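You operate a simulated robot arm through the tools that you are given. There is no shell and no other tool.

You run a simulated robot arm. Do the job below in one go: nothing can be reset, and whatever is moved stays where it is left.

TASK
Clamp the jig's pot and tighten both handle screws to 4 N m.
Fine: white screw first, then orange; put the driver back. Set down upright: what you pick out.

It is judged by the outcome, as a careful person would: the job done as asked, and still so three seconds after it is handed in. It fails if anything else is knocked over, pushed out of place, dropped, spilled or broken.

THE ROBOT
A 7-joint arm with a fingered hand, fixed in place. Base frame: the origin is on the floor under the middle of its stand, x ahead of it, y to its left, z up; the work surface is at about z = 834. Units: mm, rad, N and s.
It reaches about 1333 mm from its shoulder. Its first joint turns from -1.204 to 3.002 rad. Payload 5 kg.
The tool frame sits at the grasp point between the pads (the TCP): z along the fingers, y along the line on which they close. The tips reach 32 mm beyond it. The gripper opens to 160 mm; its body begins 89 mm behind the TCP. The gripper is a hand of 3 fingers: y runs from the thumb to the fingers, the wrist lies at [0, 0, -252] in the tool frame, and closing takes about 1.5 s.
Orientation is told as [roll, pitch, yaw] about the base's x, y, z axes, in that order, counted from this pose: with the fingers straight down and closing along the base's y, the tool's x points along the base's -x, its y along +y and its z along -z.

THE INTERFACE
- The arm moves only by the tool move_arm. Its argument "moves" is a list of rows, each a list of 7 numbers: the shift along the base's x, y, z in mm, then the turn, a rotation vector about the base's x, y, z in rad, then the finger opening in mm, from 0 to 160. In form: [[tx, ty, tz, rx, ry, rz, hand], ...]. A call has 1 to 20 rows; each row shifts and turns the commanded pose from where the row before left it. A row lasts 0.2 s, in which the tool goes at most 50 mm and 0.15 rad; a call with a longer step from one row to the next is refused whole, and so is a gripper value outside its range. A pose out of reach is approached as far as the arm can. The call stops where the force on the tool passes 50 N (or 10 N more than at its start, if that is more) or the arm is blocked; 0.2 s more then pass. The fingers move at their own pace (about 108 mm/s each) and stop on an object; they squeeze with about 30 N. The grip force told is the motor's: it shows also when the fingers shut on nothing. Time passes only in rows, and 0.2 s behind the last, so rows that do not move let the fingers close. The reply holds the time, the measured pose of the TCP, the force on the tool along the base axes, the opening and the grip force, in the units named above and with some noise, with the torque about the TCP (base axes, N m) and any sound that the robot's microphone picked up.
- Cameras (640 x 400 px; columns grow to the right, rows downward): "scene" is fixed at [51.6, -644.9, 1527.2]; the picture's right is [0.13, -0.99, 0.00], its down [-0.54, -0.07, -0.84] and it looks along [0.83, 0.10, -0.55] (base axes); focal length 361 px, centre (320, 200). "wrist" rides on the gripper at [65, -4, -116] in the tool frame; the picture's right is [0.06, 1.00, 0.00], its down [-0.87, 0.05, -0.49] and it looks along [-0.49, 0.03, 0.87] (tool axes); focal length 261 px, centre (320, 200). There is no depth. A picture from a camera that has moved, and an enlarged one, comes with that camera's place and axes in the base frame and with its lens. The place of the scene camera against the robot may be out by one fixed shift of up to 12 mm in any direction.
- snapshot(camera): a new picture of that camera. The clock stands still meanwhile.
- slide_trunk(by): slides the trunk up (or, below 0, down) by that many mm; the arm rides with it, the base frame stays. It gives what a move gives, with no picture.
- preshape(shape): the hand has 3 fingers and takes this shape, open, in about a second: jaw (thumb against the fingers, like two jaws); tri (thumb and two fingers); tip (a fingertip pinch); poke (one finger out to press); point (the index stretched); flat (the hand flat); cup (the hand cupped); fist (a fist). The gripper value then closes the fingers along that shape, each until it touches; the sizes above hold for jaw. It gives what a move gives, with no picture.
- inspect(camera, box): a new picture of the part [left, top, right, bottom] of that camera's present view, enlarged. The clock stands still meanwhile.
- hand_in(): hands the job in; it is judged then, once.

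Places have to be worked out from the pictures, the camera data and where the tool is seen. Open the gripper and draw the arm clear of the work before you hand the job in, unless the task says otherwise.

The tools are called after "Call:" as name(argument=value, ...) on one line, values as JSON. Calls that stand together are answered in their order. move_arm: Moves the arm, as the interface text tells. Its arguments: {"type":"object","properties":{"moves":{"type":"array","items":{"type":"array","items":{"type":"number"}}}},"required":["moves"]} The other tools are called the same way: slide_trunk (by) moves the trunk up or down; preshape (shape) gives the hand a shape; snapshot (camera) takes a picture; inspect (camera, box) takes an enlarged picture of a part of a camera's view; hand_in () hands the job in.

At the start:

```text
time: 0.0
tool_pos: [586.4, -369.1, 1251.8]
tool_rot: [0.002, -0.002, 0.0]
force: [-0.6, -0.1, 0.5]
ft_torque: [0.01, -0.03, 0.0]
gripper_width: 159.7
finger_force: 0.0
shape: jaw
trunk travel left (down, up): [-625.0, 315.0]
```

scene: 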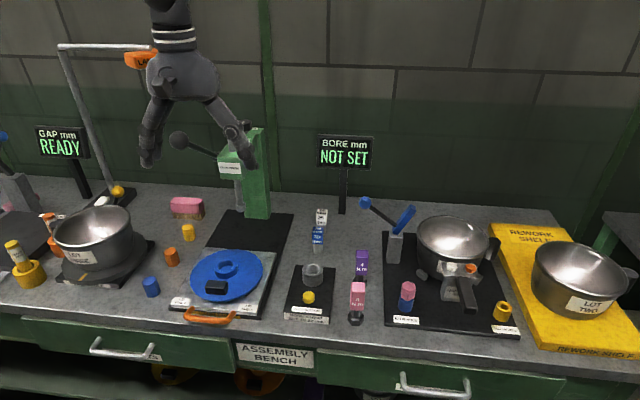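
wrist: 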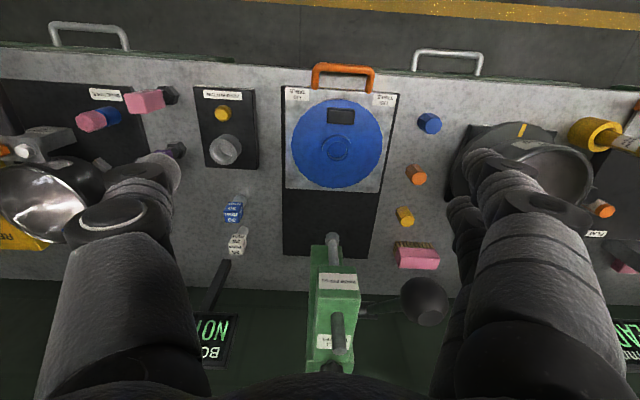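

I'll look closer at the scene first: the jig with the pot (right centre), the drivers standing on the bench, and the labels.

Call:
inspect(camera="scene", box=[340, 180, 540, 340])

Call:
inspect(camera="scene", box=[270, 190, 390, 340])

Call:
inspect(camera="scene", box=[0, 120, 200, 320])

Call:
inspect(camera="scene", box=[160, 180, 300, 330])

```text
2.50 times, centred on (440, 260) of scene
camera zoom: at [51.6, -644.9, 1527.2], right [0.13, -0.99, 0.0], down [-0.54, -0.07, -0.84], along [0.83, 0.1, -0.55], focal length 902 px, centre (20, 50)
```

zoom: 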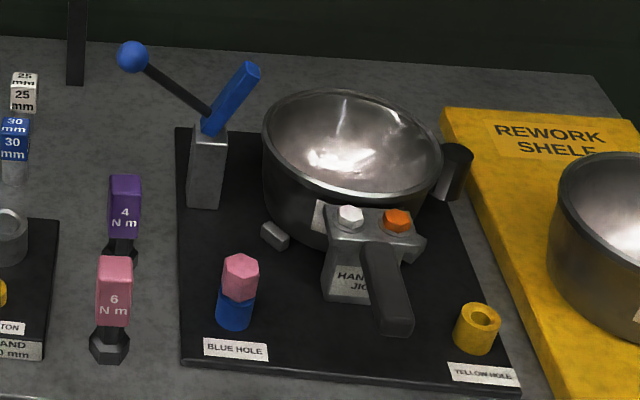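

```text
2.67 times, centred on (330, 265) of scene
camera zoom: at [51.6, -644.9, 1527.2], right [0.13, -0.99, 0.0], down [-0.54, -0.07, -0.84], along [0.83, 0.1, -0.55], focal length 962 px, centre (293, 27)
```

zoom: 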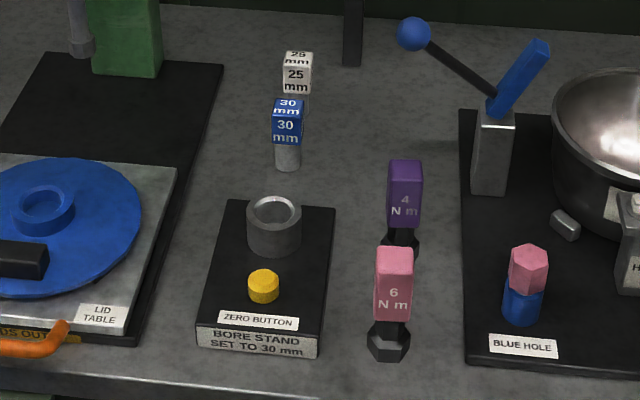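

```text
2.00 times, centred on (100, 220) of scene
camera zoom: at [51.6, -644.9, 1527.2], right [0.13, -0.99, 0.0], down [-0.54, -0.07, -0.84], along [0.83, 0.1, -0.55], focal length 721 px, centre (760, 160)
```

zoom: 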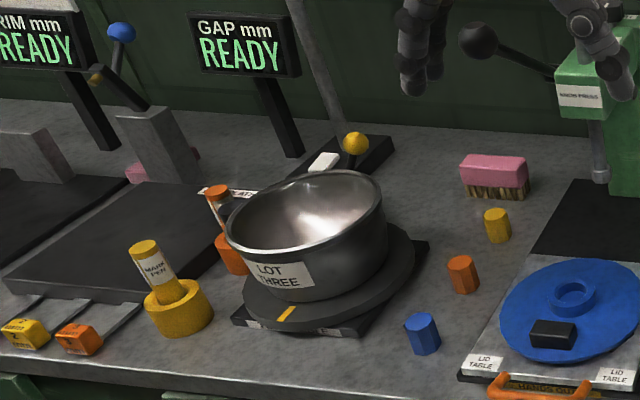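

```text
2.67 times, centred on (230, 255) of scene
camera zoom: at [51.6, -644.9, 1527.2], right [0.13, -0.99, 0.0], down [-0.54, -0.07, -0.84], along [0.83, 0.1, -0.55], focal length 962 px, centre (560, 53)
```

zoom: 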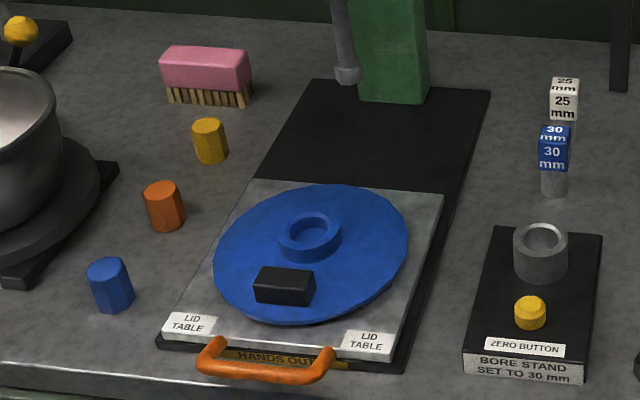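

Two torque drivers stand on the bench (purple 4 N m near (734,-661), pink 6 N m near (611,-656)); the jig holds the pot, with a pink peg in the blue hole. I'll fly at the current height over to the jig to view it with the wrist camera.

Call:
move_arm(moves=[[-10, -45, 0, 0, 0, 0, 160], [-10, -45, 0, 0, 0, 0, 160], [-10, -45, 0, 0, 0, 0, 160], [-10, -45, 0, 0, 0, 0, 160], [-10, -45, 0, 0, 0, 0, 160], [-10, -45, 0, 0, 0, 0, 160], [-10, -45, 0, 0, 0, 0, 160], [-10, -45, 0, 0, 0, 0, 160], [-10, -45, 0, 0, 0, 0, 160]])

Call:
snapshot(camera="wrist")

Call:
snapshot(camera="scene")

```text
time: 2.0
tool_pos: [496.7, -776.8, 1252.3]
tool_rot: [0.002, 0.0, 0.001]
force: [-0.2, 0.0, -0.3]
ft_torque: [0.03, -0.01, -0.02]
gripper_width: 159.8
finger_force: 0.1
shape: jaw
trunk travel left (down, up): [-625.0, 315.0]
```

```text
taken
camera wrist: at [431.4, -781.5, 1368.5], right [-0.06, 1.0, 0.0], down [0.87, 0.05, 0.49], along [0.49, 0.03, -0.87], focal length 261 px, centre (320, 200)
```

wrist: 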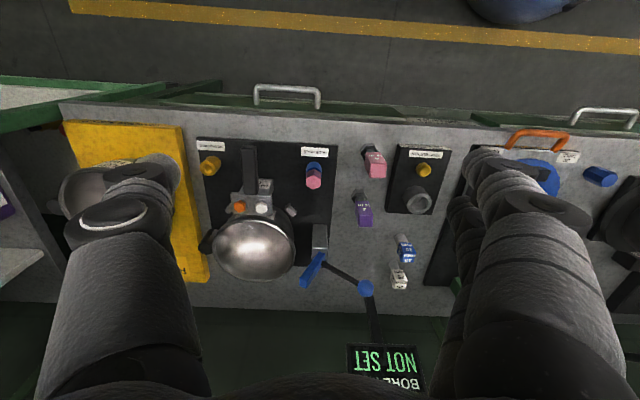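

```text
taken
```

scene: 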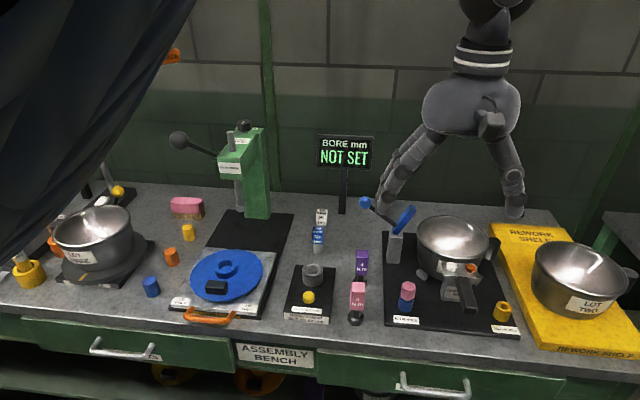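

Call:
inspect(camera="wrist", box=[180, 120, 420, 310])

Call:
inspect(camera="wrist", box=[190, 130, 345, 230])

Call:
inspect(camera="scene", box=[340, 250, 420, 330])

Call:
inspect(camera="scene", box=[420, 220, 520, 330])

Call:
inspect(camera="scene", box=[350, 190, 440, 280])

```text
2.11 times, centred on (300, 215) of wrist
camera zoom: at [431.4, -781.5, 1368.5], right [-0.06, 1.0, 0.0], down [0.87, 0.05, 0.49], along [0.49, 0.03, -0.87], focal length 549 px, centre (362, 168)
```

zoom: 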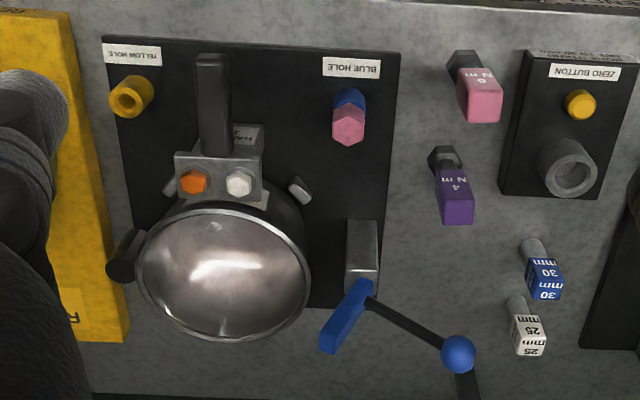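

```text
4.00 times, centred on (268, 180) of wrist
camera zoom: at [431.4, -781.5, 1368.5], right [-0.06, 1.0, 0.0], down [0.87, 0.05, 0.49], along [0.49, 0.03, -0.87], focal length 1043 px, centre (530, 280)
```

zoom: 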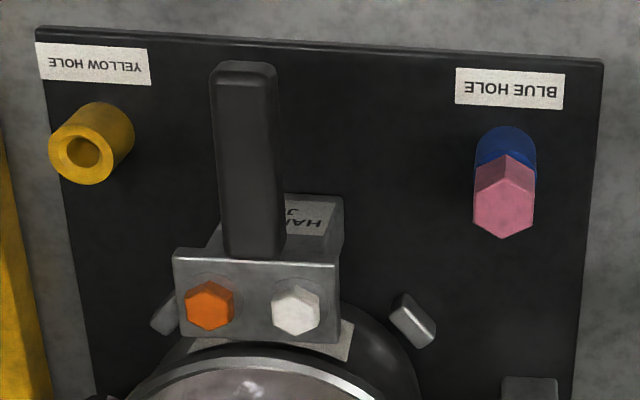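

```text
5.00 times, centred on (380, 290) of scene
camera zoom: at [51.6, -644.9, 1527.2], right [0.13, -0.99, 0.0], down [-0.54, -0.07, -0.84], along [0.83, 0.1, -0.55], focal length 1803 px, centre (20, -250)
```

zoom: 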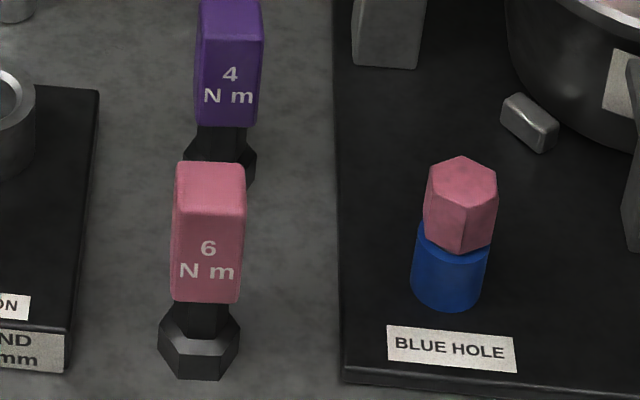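

```text
3.64 times, centred on (470, 275) of scene
camera zoom: at [51.6, -644.9, 1527.2], right [0.13, -0.99, 0.0], down [-0.54, -0.07, -0.84], along [0.83, 0.1, -0.55], focal length 1311 px, centre (-226, -73)
```

zoom: 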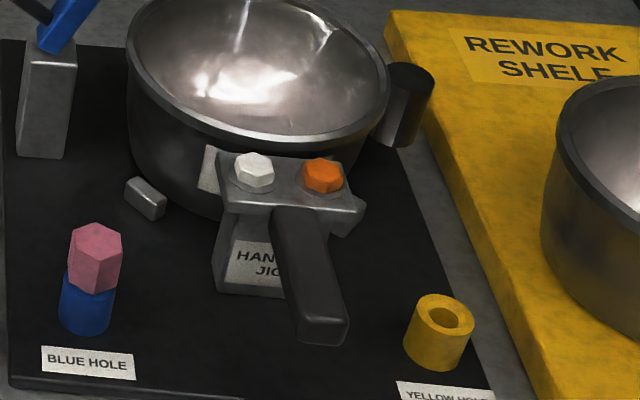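

```text
4.44 times, centred on (395, 235) of scene
camera zoom: at [51.6, -644.9, 1527.2], right [0.13, -0.99, 0.0], down [-0.54, -0.07, -0.84], along [0.83, 0.1, -0.55], focal length 1603 px, centre (-13, 44)
```

zoom: 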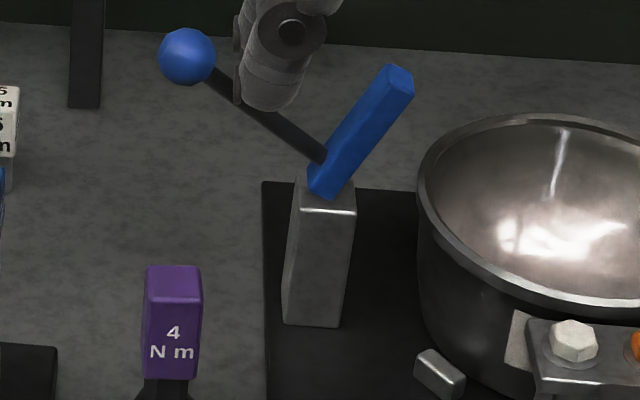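

The picture shows the jig bracket with a white and an orange hex screw, clamp post with a blue bar and ball lever, and the 4 N m purple driver. I'll move closer over the bracket for a second viewpoint to triangulate screw heights.

Call:
move_arm(moves=[[20, -23, -25.5, 0, 0, 0, 160], [20, -23, -25.5, 0, 0, 0, 160], [20, -23, -25.5, 0, 0, 0, 160], [20, -23, -25.5, 0, 0, 0, 160], [0, 0, 0, 0, 0, 0, 160]])

Call:
snapshot(camera="wrist")

Call:
inspect(camera="wrist", box=[240, 120, 440, 260])

```text
time: 3.2
tool_pos: [576.0, -865.1, 1152.3]
tool_rot: [0.001, -0.002, 0.0]
force: [-0.2, 0.7, -1.2]
ft_torque: [-0.04, -0.05, -0.02]
gripper_width: 159.8
finger_force: 0.1
shape: jaw
trunk travel left (down, up): [-625.0, 315.0]
```

```text
taken
camera wrist: at [510.2, -869.6, 1268.7], right [-0.06, 1.0, 0.0], down [0.87, 0.05, 0.49], along [0.49, 0.03, -0.87], focal length 261 px, centre (320, 200)
```

wrist: 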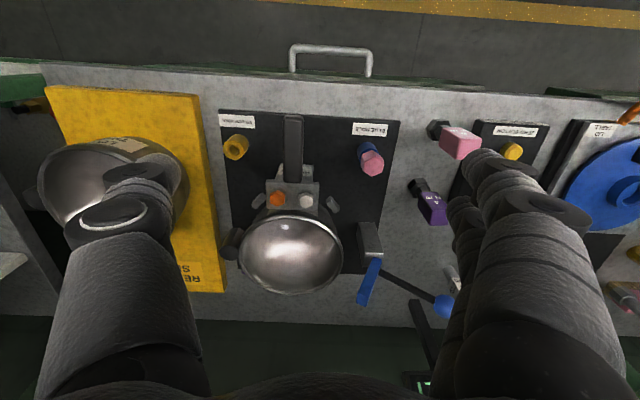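

```text
2.86 times, centred on (340, 190) of wrist
camera zoom: at [510.2, -869.6, 1268.7], right [-0.06, 1.0, 0.0], down [0.87, 0.05, 0.49], along [0.49, 0.03, -0.87], focal length 745 px, centre (263, 229)
```

zoom: 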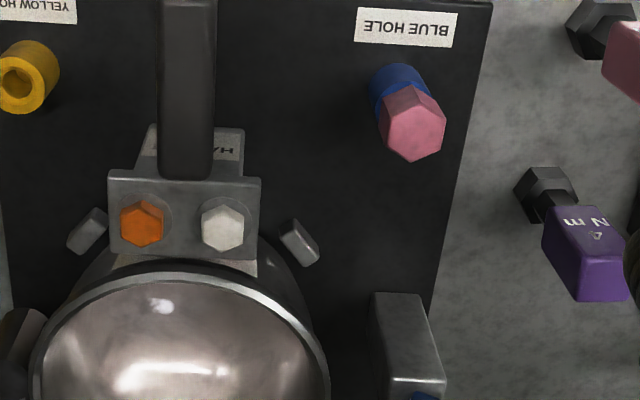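

Call:
inspect(camera="wrist", box=[330, 200, 460, 320])

Call:
inspect(camera="wrist", box=[380, 100, 480, 240])

Call:
inspect(camera="wrist", box=[210, 110, 360, 230])

```text
3.33 times, centred on (395, 260) of wrist
camera zoom: at [510.2, -869.6, 1268.7], right [-0.06, 1.0, 0.0], down [0.87, 0.05, 0.49], along [0.49, 0.03, -0.87], focal length 869 px, centre (70, 0)
```

zoom: 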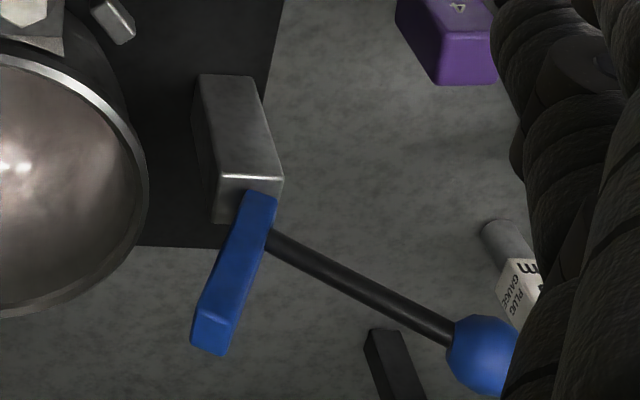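

```text
2.86 times, centred on (430, 170) of wrist
camera zoom: at [510.2, -869.6, 1268.7], right [-0.06, 1.0, 0.0], down [0.87, 0.05, 0.49], along [0.49, 0.03, -0.87], focal length 745 px, centre (6, 286)
```

zoom: 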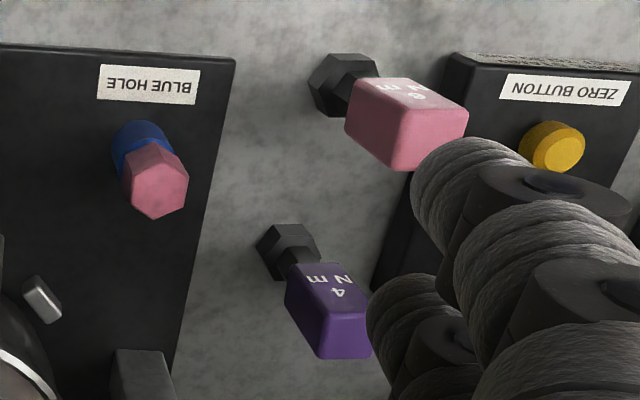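

```text
3.33 times, centred on (285, 170) of wrist
camera zoom: at [510.2, -869.6, 1268.7], right [-0.06, 1.0, 0.0], down [0.87, 0.05, 0.49], along [0.49, 0.03, -0.87], focal length 869 px, centre (437, 300)
```

zoom: 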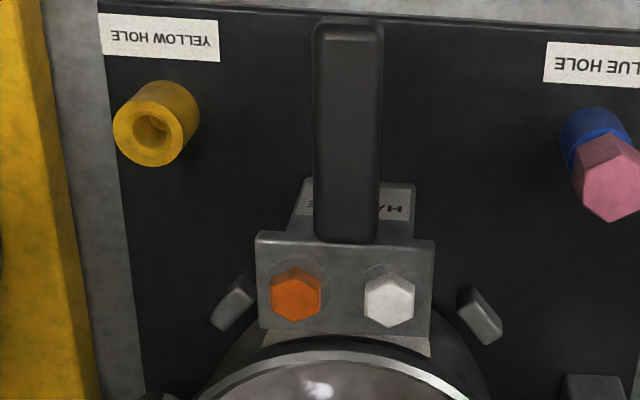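

I estimate the clamp pivot near (814,-756,946), lever ball near (816,-671,1017), and the white screw near (697,-879,~935). Now I'll move over toward the 4 N m driver to measure it closely.

Call:
move_arm(moves=[[13, 40, -10, 0, 0, 0, 160], [13, 40, -10, 0, 0, 0, 160], [13, 40, -10, 0, 0, 0, 160], [13, 40, -10, 0, 0, 0, 160], [12, 41, -12, 0, 0, 0, 160], [0, 0, 0, 0, 0, 0, 160]])

Call:
snapshot(camera="wrist")

Call:
inspect(camera="wrist", box=[240, 120, 400, 220])

Call:
inspect(camera="wrist", box=[220, 200, 420, 360])

Call:
inspect(camera="scene", box=[0, 110, 130, 210])

```text
time: 4.6
tool_pos: [640.6, -663.9, 1096.2]
tool_rot: [0.001, 0.0, -0.001]
force: [-0.3, 0.3, -1.0]
ft_torque: [0.0, -0.01, 0.0]
gripper_width: 159.8
finger_force: 0.1
shape: jaw
trunk travel left (down, up): [-625.0, 315.0]
```

```text
taken
camera wrist: at [574.5, -668.4, 1213.0], right [-0.06, 1.0, 0.0], down [0.87, 0.05, 0.49], along [0.49, 0.03, -0.87], focal length 261 px, centre (320, 200)
```

wrist: 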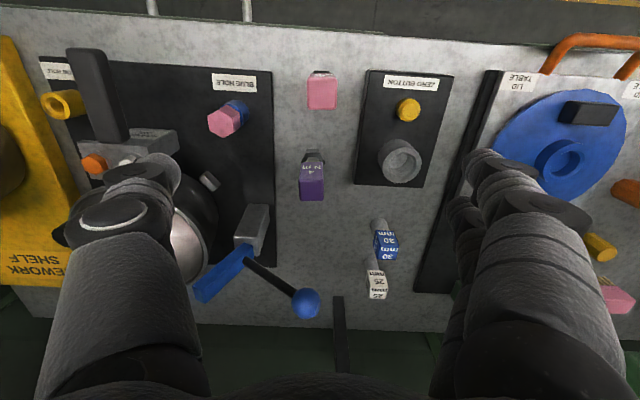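

```text
4.00 times, centred on (320, 170) of wrist
camera zoom: at [574.5, -668.4, 1213.0], right [-0.06, 1.0, 0.0], down [0.87, 0.05, 0.49], along [0.49, 0.03, -0.87], focal length 1043 px, centre (320, 320)
```

zoom: 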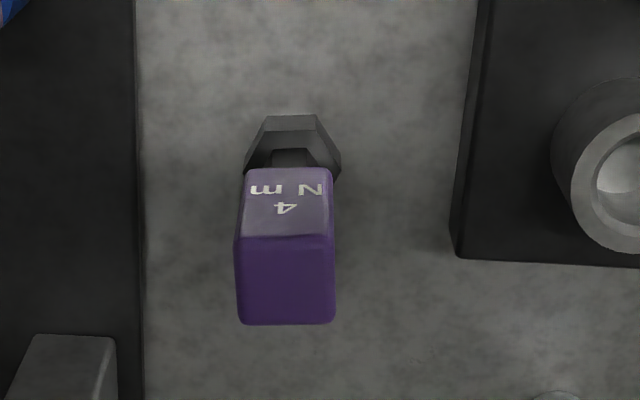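

```text
2.50 times, centred on (320, 280) of wrist
camera zoom: at [574.5, -668.4, 1213.0], right [-0.06, 1.0, 0.0], down [0.87, 0.05, 0.49], along [0.49, 0.03, -0.87], focal length 652 px, centre (320, 0)
```

zoom: 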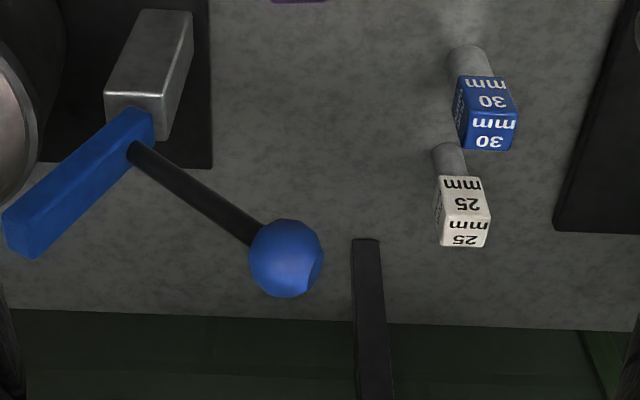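

```text
4.00 times, centred on (65, 160) of scene
camera zoom: at [51.6, -644.9, 1527.2], right [0.13, -0.99, 0.0], down [-0.54, -0.07, -0.84], along [0.83, 0.1, -0.55], focal length 1442 px, centre (1340, 360)
```

zoom: 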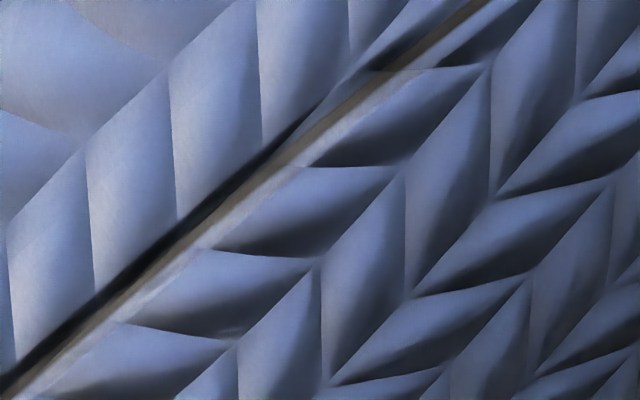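

The 4 N m driver stands at about (716,-670), grip ~28 mm square from z≈886 to 938; the lever ball is at about (816,-670,1017) and its pivot near (822,-753,940). I'll close the fingers and place the hand on the +y side of the ball, well above everything else.

Call:
move_arm(moves=[[0, 42, 0, 0, 0, 0, 80], [0, 42, 0, 0, 0, 0, 0], [44, 5, 0, 0, 0, 0, 0], [44, 0, 0, 0, 0, 0, 0], [44, 0, 0, 0, 0, 0, 0], [44, 0, 0, 0, 0, 0, 0], [0, 0, 0, 0, 0, 0, 0], [0, 0, 0, 0, 0, 0, 0]])

Call:
snapshot(camera="scene")

Call:
snapshot(camera="wrist")

```text
time: 6.4
tool_pos: [818.4, -576.0, 1096.9]
tool_rot: [-0.002, 0.001, 0.002]
force: [0.6, 0.4, 1.0]
ft_torque: [-0.05, 0.01, -0.05]
gripper_width: 0.0
finger_force: 30.2
shape: jaw
trunk travel left (down, up): [-625.0, 315.0]
```

```text
taken
```

scene: 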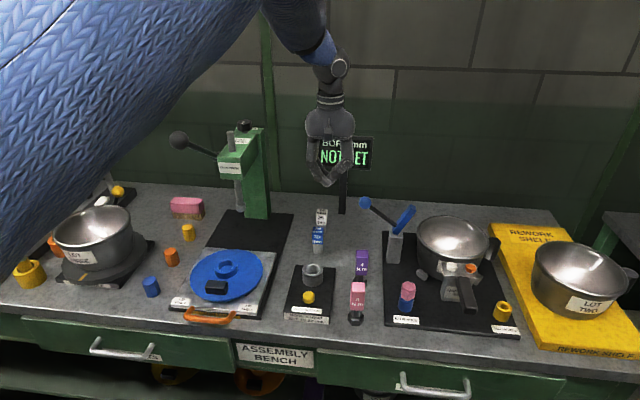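

```text
taken
camera wrist: at [753.6, -580.0, 1213.1], right [-0.06, 1.0, 0.0], down [0.87, 0.06, 0.49], along [0.49, 0.03, -0.87], focal length 261 px, centre (320, 200)
```

wrist: 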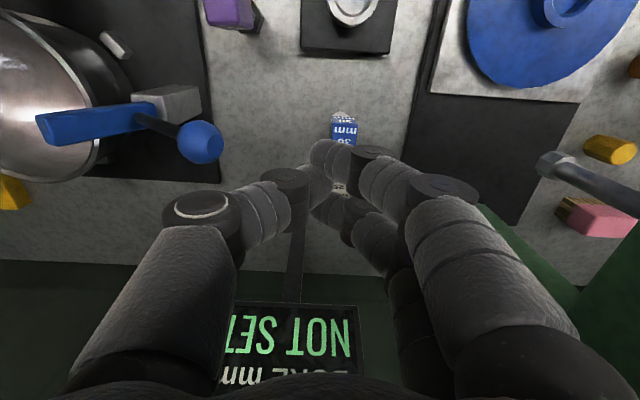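

The closed fingers bulge at the knuckles, so instead of pushing I'll grip the ball along x (so the rod runs between the fingers) and carry it along its arc. First I yaw the hand -90° here in free air and open it partly.

Call:
move_arm(moves=[[0, 0, 0, 0, 0, -0.15, 60], [0, 0, 0, 0, 0, -0.15, 100], [0, 0, 0, 0, 0, -0.15, 100], [0, 0, 0, 0, 0, -0.15, 100], [0, 0, 0, 0, 0, -0.15, 100], [0, 0, 0, 0, 0, -0.15, 100], [0, 0, 0, 0, 0, -0.15, 100], [0, 0, 0, 0, 0, -0.15, 100], [0, 0, 0, 0, 0, -0.15, 100], [0, 0, 0, 0, 0, -0.15, 100], [0, 0, 0, 0, 0, -0.0708, 100], [0, 0, 0, 0, 0, 0, 100]])

Call:
snapshot(camera="wrist")

Call:
snapshot(camera="scene")

```text
time: 9.0
tool_pos: [816.3, -576.9, 1098.3]
tool_rot: [0.0, -0.001, -1.571]
force: [0.1, 0.5, -0.3]
ft_torque: [0.0, -0.02, 0.01]
gripper_width: 99.7
finger_force: 0.1
shape: jaw
trunk travel left (down, up): [-625.0, 315.0]
```

```text
taken
camera wrist: at [812.4, -511.8, 1213.9], right [1.0, 0.06, 0.0], down [0.05, -0.87, 0.49], along [0.03, -0.49, -0.87], focal length 261 px, centre (320, 200)
```

wrist: 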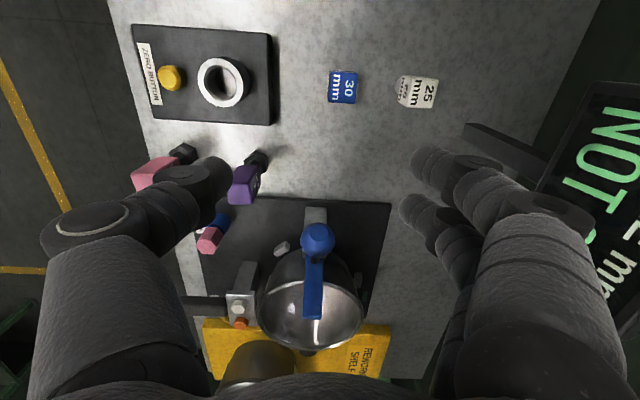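

```text
taken
```

scene: 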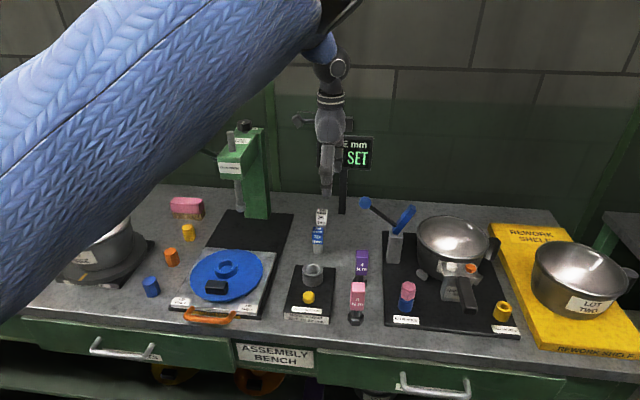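

Call:
inspect(camera="wrist", box=[200, 180, 400, 360])

Call:
inspect(camera="wrist", box=[280, 190, 360, 330])

```text
2.22 times, centred on (300, 270) of wrist
camera zoom: at [812.4, -511.8, 1213.9], right [1.0, 0.06, 0.0], down [0.05, -0.87, 0.49], along [0.03, -0.49, -0.87], focal length 579 px, centre (364, 44)
```

zoom: 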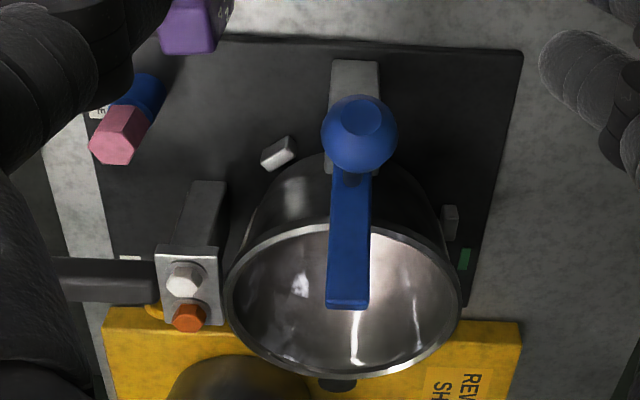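

```text
2.86 times, centred on (320, 260) of wrist
camera zoom: at [812.4, -511.8, 1213.9], right [1.0, 0.06, 0.0], down [0.05, -0.87, 0.49], along [0.03, -0.49, -0.87], focal length 745 px, centre (320, 29)
```

zoom: 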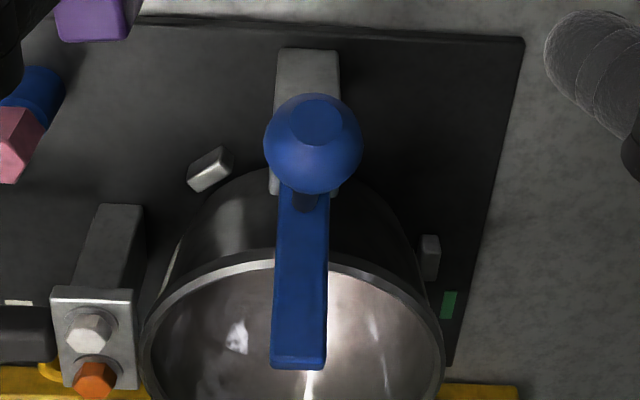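

Ball, rod and bar all lie in the plane x≈819. I'll move above the ball at (819,-668), descend to z≈1017 with fingers at ±x, then close on it.

Call:
move_arm(moves=[[1, -45, 0, 0, 0, 0, 100], [1, -46, 0, 0, 0, 0, 100], [0, 0, -25, 0, 0, 0, 100], [0, 0, -25, 0, 0, 0, 100], [0, 0, -20, 0, 0, 0, 100], [0, 0, -10, 0, 0, 0, 100], [0, 0, 0, 0, 0, 0, 100]])

Call:
snapshot(camera="wrist")

Call:
inspect(camera="scene", box=[320, 130, 440, 270])

```text
time: 10.6
tool_pos: [820.5, -666.3, 1018.9]
tool_rot: [0.0, 0.0, -1.57]
force: [0.5, -0.5, -0.4]
ft_torque: [-0.03, 0.0, -0.04]
gripper_width: 99.3
finger_force: 0.1
shape: jaw
trunk travel left (down, up): [-625.0, 315.0]
```

```text
taken
camera wrist: at [815.7, -602.1, 1135.3], right [1.0, 0.06, 0.0], down [0.06, -0.87, 0.49], along [0.03, -0.49, -0.87], focal length 261 px, centre (320, 200)
```

wrist: 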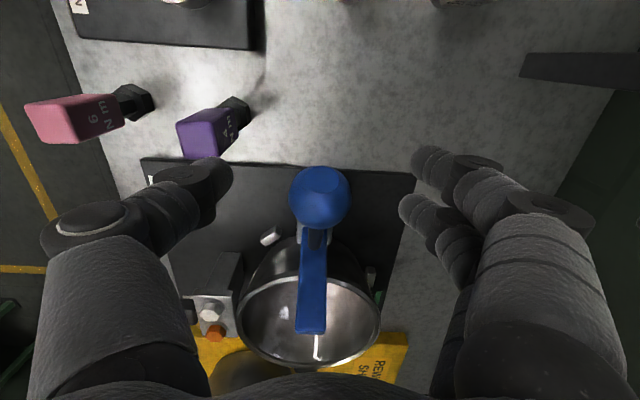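

```text
2.86 times, centred on (380, 200) of scene
camera zoom: at [51.6, -644.9, 1527.2], right [0.13, -0.99, 0.0], down [-0.54, -0.07, -0.84], along [0.83, 0.1, -0.55], focal length 1030 px, centre (149, 200)
```

zoom: 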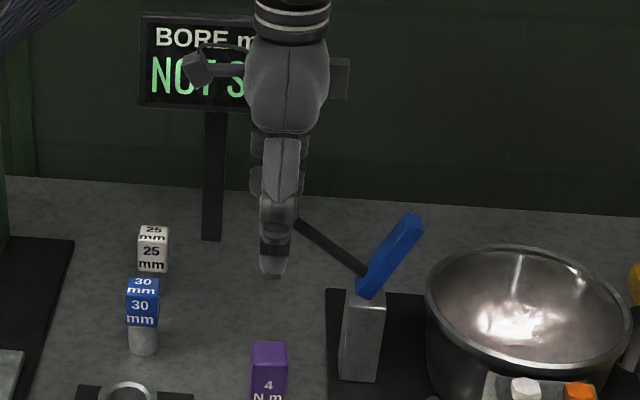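

The ball appears exactly at the TCP's image position (320,200), with the right apparent size. Closing on it now.

Call:
move_arm(moves=[[0, 0, 0, 0, 0, 0, 40], [0, 0, 0, 0, 0, 0, 20], [0, 0, 0, 0, 0, 0, 10], [0, 0, 0, 0, 0, 0, 10], [0, 0, 0, 0, 0, 0, 10], [0, 0, 0, 0, 0, 0, 10]])

Call:
snapshot(camera="wrist")

```text
time: 12.0
tool_pos: [820.6, -666.8, 1019.3]
tool_rot: [-0.001, -0.001, -1.571]
force: [-4.4, 0.0, 0.6]
ft_torque: [0.01, 0.02, -0.02]
gripper_width: 11.0
finger_force: 0.0
shape: jaw
trunk travel left (down, up): [-625.0, 315.0]
```

```text
taken
camera wrist: at [815.3, -602.3, 1135.5], right [1.0, 0.06, 0.0], down [0.06, -0.87, 0.49], along [0.03, -0.49, -0.87], focal length 261 px, centre (320, 200)
```

wrist: 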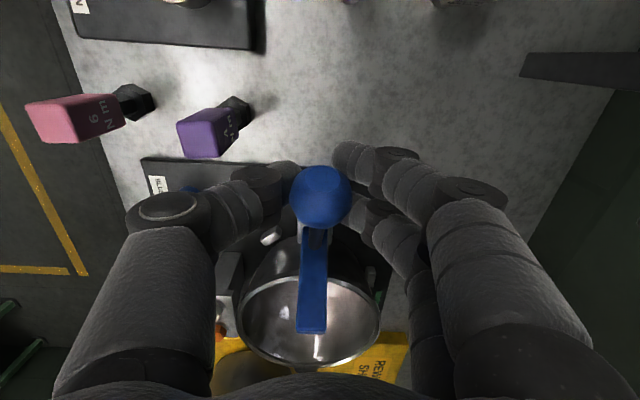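

Width reads 11 with a slight x force; fingers seem to wrap under the ball around the rod. I'll command full close to see whether the grip firms up.

Call:
move_arm(moves=[[0, 0, 0, 0, 0, 0, 0], [0, 0, 0, 0, 0, 0, 0], [0, 0, 0, 0, 0, 0, 0]])

Call:
inspect(camera="wrist", box=[220, 130, 440, 300])

Call:
inspect(camera="scene", box=[340, 150, 440, 270])

```text
time: 12.8
tool_pos: [820.4, -668.7, 1018.2]
tool_rot: [0.001, 0.002, -1.572]
force: [-5.3, -1.8, -3.5]
ft_torque: [-0.05, 0.15, 0.2]
gripper_width: 8.2
finger_force: 30.3
shape: jaw
trunk travel left (down, up): [-625.0, 315.0]
```

```text
2.35 times, centred on (330, 215) of wrist
camera zoom: at [815.3, -602.8, 1134.9], right [1.0, 0.06, 0.0], down [0.06, -0.87, 0.49], along [0.03, -0.49, -0.87], focal length 613 px, centre (296, 165)
```

zoom: 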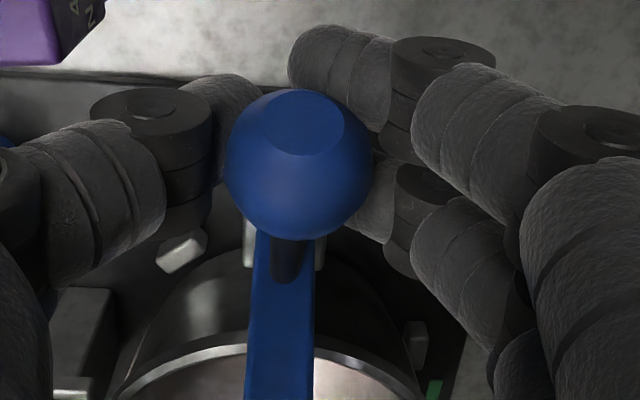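

```text
3.33 times, centred on (390, 210) of scene
camera zoom: at [51.6, -644.9, 1527.2], right [0.13, -0.99, 0.0], down [-0.54, -0.07, -0.84], along [0.83, 0.1, -0.55], focal length 1202 px, centre (87, 167)
```

zoom: 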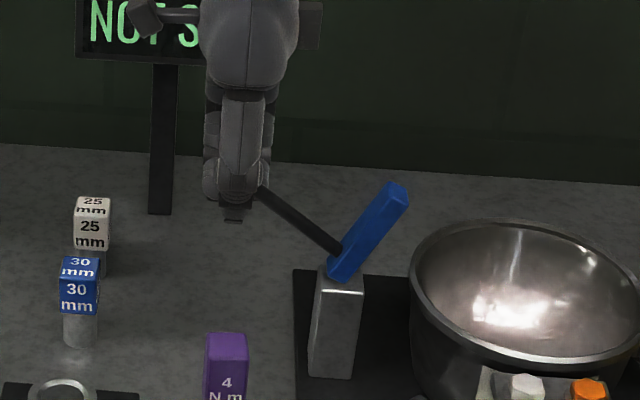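

The fingertips have closed under the ball where the rod must swing through, so carrying it could jam. I'll release, rise, and instead push the ball from its +y side with the closed fingers' straight side (in this yaw the hand's profile is vertical).

Call:
move_arm(moves=[[0, 0, 0, 0, 0, 0, 60], [0, 0, 0, 0, 0, 0, 100], [0, 0, 0, 0, 0, 0, 100], [0, 0, 0, 0, 0, 0, 100], [0, 0, 20, 0, 0, 0, 100], [0, 0, 30, 0, 0, 0, 100], [0, 0, 35, 0, 0, 0, 100], [-4, 40, 0, 0, 0, 0, 50], [-4, 40, 0, 0, 0, 0, 0], [0, 0, 0, 0, 0, 0, 0], [0, 0, 0, 0, 0, 0, 0], [0, 0, 0, 0, 0, 0, 0]])

Call:
snapshot(camera="wrist")

Call:
inspect(camera="scene", box=[300, 110, 440, 270])

```text
time: 15.4
tool_pos: [812.2, -584.9, 1105.5]
tool_rot: [-0.001, 0.0, -1.567]
force: [0.6, -0.1, -0.2]
ft_torque: [0.0, 0.02, -0.02]
gripper_width: 0.1
finger_force: 29.9
shape: jaw
trunk travel left (down, up): [-625.0, 315.0]
```

```text
taken
camera wrist: at [807.3, -521.3, 1220.7], right [1.0, 0.06, 0.0], down [0.06, -0.87, 0.49], along [0.03, -0.49, -0.87], focal length 261 px, centre (320, 200)
```

wrist: 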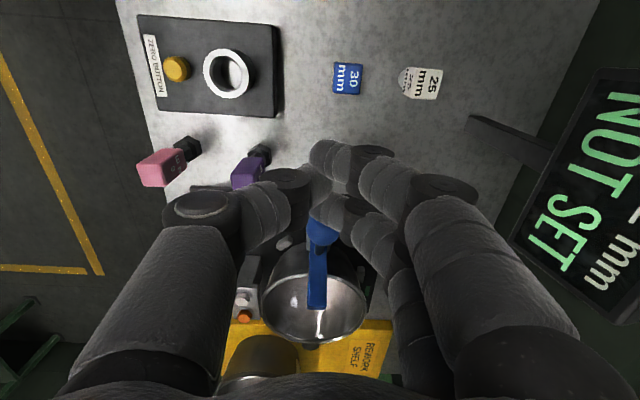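

```text
2.50 times, centred on (370, 190) of scene
camera zoom: at [51.6, -644.9, 1527.2], right [0.13, -0.99, 0.0], down [-0.54, -0.07, -0.84], along [0.83, 0.1, -0.55], focal length 902 px, centre (195, 225)
```

zoom: 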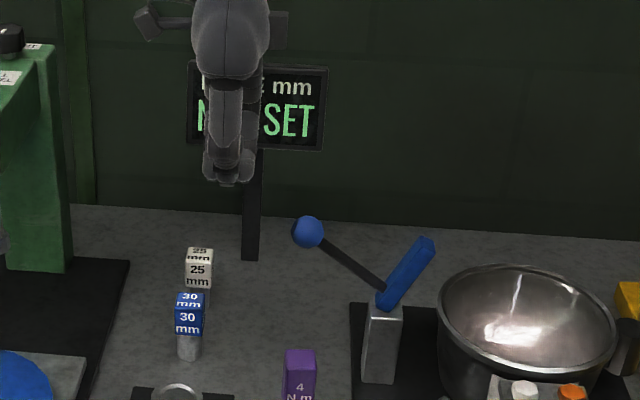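

The lever is unchanged and the closed hand's side is vertical, about ±28 mm in y. I'll descend at y≈-600 and push slowly in -y.

Call:
move_arm(moves=[[0, -5, -28, 0, 0, 0, 0], [0, -5, -28, 0, 0, 0, 0], [0, -5, -27, 0, 0, 0, 0], [0, -10, 0, 0, 0, 0, 0], [0, -10, 0, 0, 0, 0, 0], [0, -10, 0, 0, 0, 0, 0], [0, -10, 0, 0, 0, 0, 0]])

Call:
inspect(camera="scene", box=[320, 130, 460, 270])

Call:
snapshot(camera="wrist")

```text
time: 17.0
tool_pos: [811.4, -639.3, 1022.7]
tool_rot: [0.005, 0.0, -1.568]
force: [5.6, 17.8, 11.8]
ft_torque: [-0.16, -0.27, 0.47]
gripper_width: 0.0
finger_force: 29.7
shape: jaw
trunk travel left (down, up): [-625.0, 315.0]
```

```text
2.86 times, centred on (390, 200) of scene
camera zoom: at [51.6, -644.9, 1527.2], right [0.13, -0.99, 0.0], down [-0.54, -0.07, -0.84], along [0.83, 0.1, -0.55], focal length 1030 px, centre (120, 200)
```

zoom: 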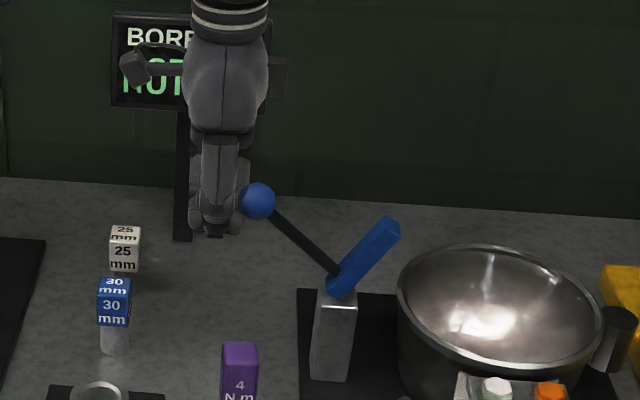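

```text
taken
camera wrist: at [806.5, -575.4, 1138.8], right [1.0, 0.07, 0.0], down [0.06, -0.87, 0.49], along [0.03, -0.49, -0.87], focal length 261 px, centre (320, 200)
```

wrist: 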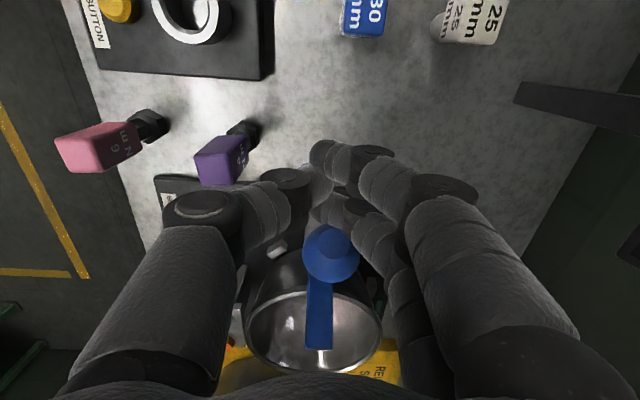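

The ball is moving (lever and bar are rotating) with ~18 N. I'll keep pushing in -y in small steps.

Call:
move_arm(moves=[[0, -10, 0, 0, 0, 0, 0], [0, -10, 0, 0, 0, 0, 0], [0, -10, 1, 0, 0, 0, 0], [0, -10, 1, 0, 0, 0, 0], [0, -10, 1, 0, 0, 0, 0]])

Call:
inspect(camera="scene", box=[320, 130, 460, 270])

```text
time: 18.2
tool_pos: [811.2, -693.8, 1023.3]
tool_rot: [0.0, 0.0, -1.571]
force: [1.3, 0.9, 0.8]
ft_torque: [0.01, -0.01, -0.01]
gripper_width: 0.1
finger_force: 30.5
shape: jaw
trunk travel left (down, up): [-625.0, 315.0]
```

```text
2.86 times, centred on (390, 200) of scene
camera zoom: at [51.6, -644.9, 1527.2], right [0.13, -0.99, 0.0], down [-0.54, -0.07, -0.84], along [0.83, 0.1, -0.55], focal length 1030 px, centre (120, 200)
```

zoom: 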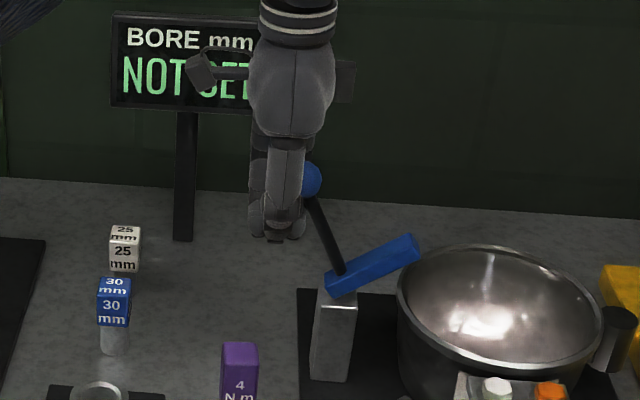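

The bar is now ~30° above horizontal, dropping toward the rim. Continue pushing.

Call:
move_arm(moves=[[0, -10, 1, 0, 0, 0, 0], [0, -8, 1, 0, 0, 0, 0], [0, -8, 0, 0, 0, 0, 0], [0, -8, 0, 0, 0, 0, 0]])

Call:
inspect(camera="scene", box=[320, 130, 460, 270])

```text
time: 19.2
tool_pos: [810.6, -727.5, 1024.8]
tool_rot: [0.0, -0.001, -1.57]
force: [0.0, 0.3, 0.1]
ft_torque: [0.0, 0.01, 0.03]
gripper_width: 0.0
finger_force: 29.6
shape: jaw
trunk travel left (down, up): [-625.0, 315.0]
```

```text
2.86 times, centred on (390, 200) of scene
camera zoom: at [51.6, -644.9, 1527.2], right [0.13, -0.99, 0.0], down [-0.54, -0.07, -0.84], along [0.83, 0.1, -0.55], focal length 1030 px, centre (120, 200)
```

zoom: 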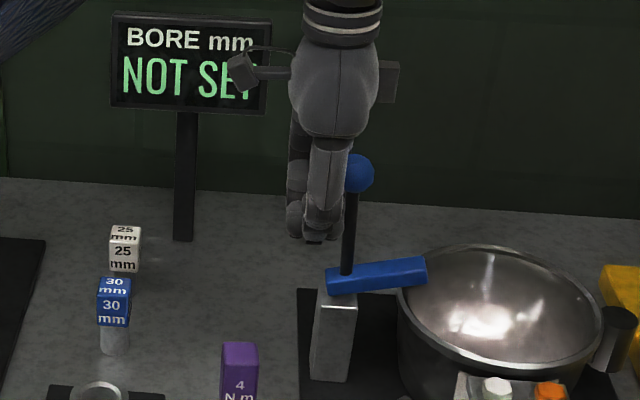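

Lever is near vertical, bar nearly on the rim, still no force. Continue gently until the bar seats and force rises.

Call:
move_arm(moves=[[0, -6, 0, 0, 0, 0, 0], [0, -6, 0, 0, 0, 0, 0], [0, -5, 0, 0, 0, 0, 0], [0, -5, 0, 0, 0, 0, 0]])

Call:
inspect(camera="scene", box=[320, 130, 460, 270])

Call:
snapshot(camera="wrist")

```text
time: 20.2
tool_pos: [812.5, -746.1, 1026.1]
tool_rot: [-0.001, 0.0, -1.567]
force: [-3.5, 15.0, -2.2]
ft_torque: [0.36, 0.1, 0.02]
gripper_width: 0.4
finger_force: 29.7
shape: jaw
trunk travel left (down, up): [-625.0, 315.0]
```

```text
2.86 times, centred on (390, 200) of scene
camera zoom: at [51.6, -644.9, 1527.2], right [0.13, -0.99, 0.0], down [-0.54, -0.07, -0.84], along [0.83, 0.1, -0.55], focal length 1030 px, centre (120, 200)
```

zoom: 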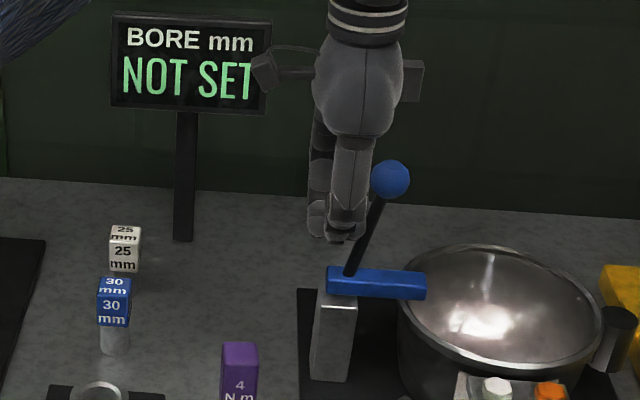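

```text
taken
camera wrist: at [807.2, -680.9, 1142.0], right [1.0, 0.07, 0.0], down [0.06, -0.87, 0.49], along [0.03, -0.49, -0.87], focal length 261 px, centre (320, 200)
```

wrist: 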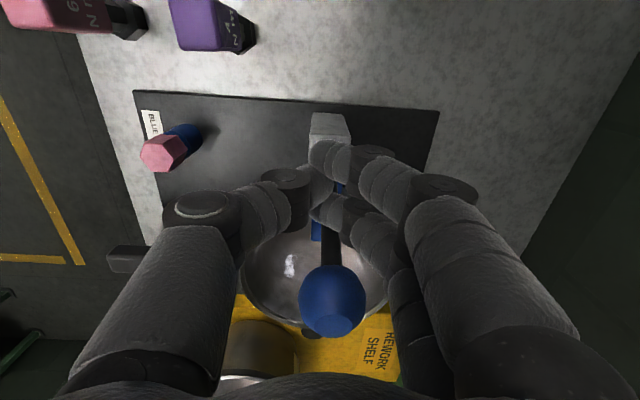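

The bar looks horizontal on the rim and force is rising (15 N). A few more small steps to seat/latch it.

Call:
move_arm(moves=[[0, -4, 0, 0, 0, 0, 0], [0, -4, 0, 0, 0, 0, 0], [0, 0, 0, 0, 0, 0, 0]])

Call:
inspect(camera="scene", box=[320, 130, 460, 270])

```text
time: 20.7
tool_pos: [810.2, -747.3, 1027.1]
tool_rot: [0.0, 0.009, -1.562]
force: [2.2, 40.5, -0.9]
ft_torque: [1.08, -0.08, 0.4]
gripper_width: 0.1
finger_force: 29.5
shape: jaw
trunk travel left (down, up): [-625.0, 315.0]
stopped in row 2: the force on the tool passed its limit at 56 N (the readings are from after the stop); the commanded pose is now the measured one
```

```text
2.86 times, centred on (390, 200) of scene
camera zoom: at [51.6, -644.9, 1527.2], right [0.13, -0.99, 0.0], down [-0.54, -0.07, -0.84], along [0.83, 0.1, -0.55], focal length 1030 px, centre (120, 200)
```

zoom: 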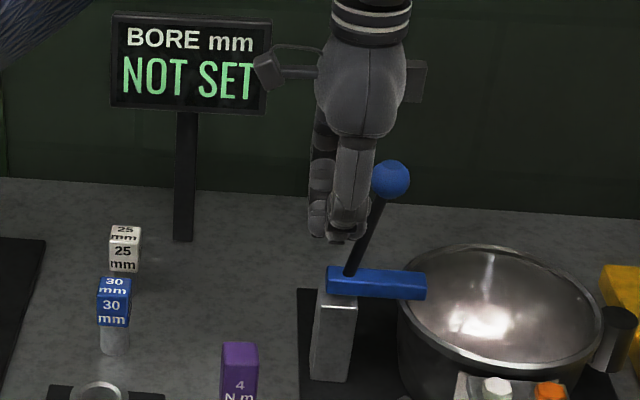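

The lever hit a firm stop (56 N) with the bar down on the rim. I'll back off in +y and check that the clamp stays closed.

Call:
move_arm(moves=[[0, 10, 0, 0, 0, 0, 0], [0, 30, 0, 0, 0, 0, 0], [0, 45, 0, 0, 0, 0, 0], [0, 40, 20, 0, 0, 0, 0], [0, 30, 40, 0, 0, 0, 0], [0, 0, 40, 0, 0, 0, 60], [0, 0, 0, 0, 0, 0, 120]])

Call:
inspect(camera="scene", box=[350, 150, 490, 290])

Call:
snapshot(camera="wrist")

```text
time: 22.3
tool_pos: [809.1, -598.0, 1122.6]
tool_rot: [-0.003, 0.008, -1.567]
force: [-0.1, 0.1, -0.7]
ft_torque: [0.02, 0.0, 0.03]
gripper_width: 83.6
finger_force: 0.1
shape: jaw
trunk travel left (down, up): [-625.0, 315.0]
```

```text
2.86 times, centred on (420, 220) of scene
camera zoom: at [51.6, -644.9, 1527.2], right [0.13, -0.99, 0.0], down [-0.54, -0.07, -0.84], along [0.83, 0.1, -0.55], focal length 1030 px, centre (34, 143)
```

zoom: 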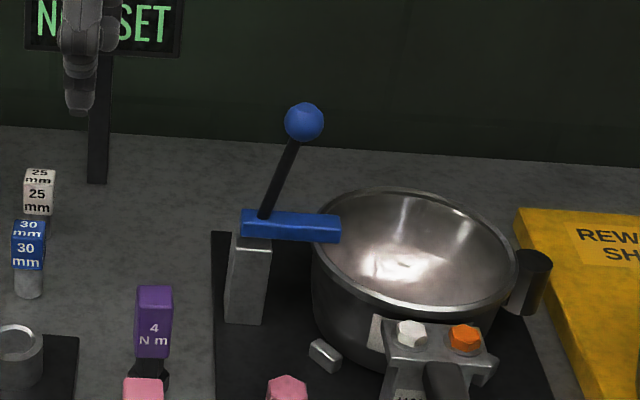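

```text
taken
camera wrist: at [804.1, -533.4, 1238.7], right [1.0, 0.07, 0.0], down [0.06, -0.87, 0.49], along [0.03, -0.48, -0.87], focal length 261 px, centre (320, 200)
```

wrist: 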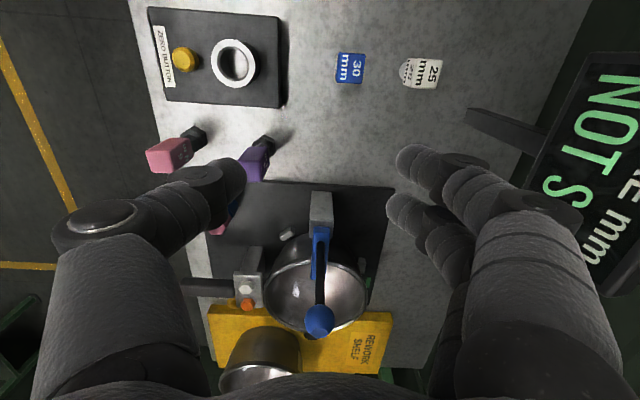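

Call:
inspect(camera="wrist", box=[230, 180, 410, 340])

```text
2.50 times, centred on (320, 260) of wrist
camera zoom: at [804.1, -533.4, 1238.7], right [1.0, 0.07, 0.0], down [0.06, -0.87, 0.49], along [0.03, -0.48, -0.87], focal length 652 px, centre (320, 50)
```

zoom: 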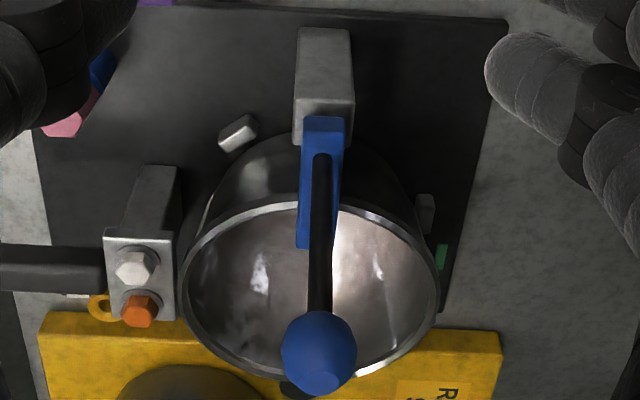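

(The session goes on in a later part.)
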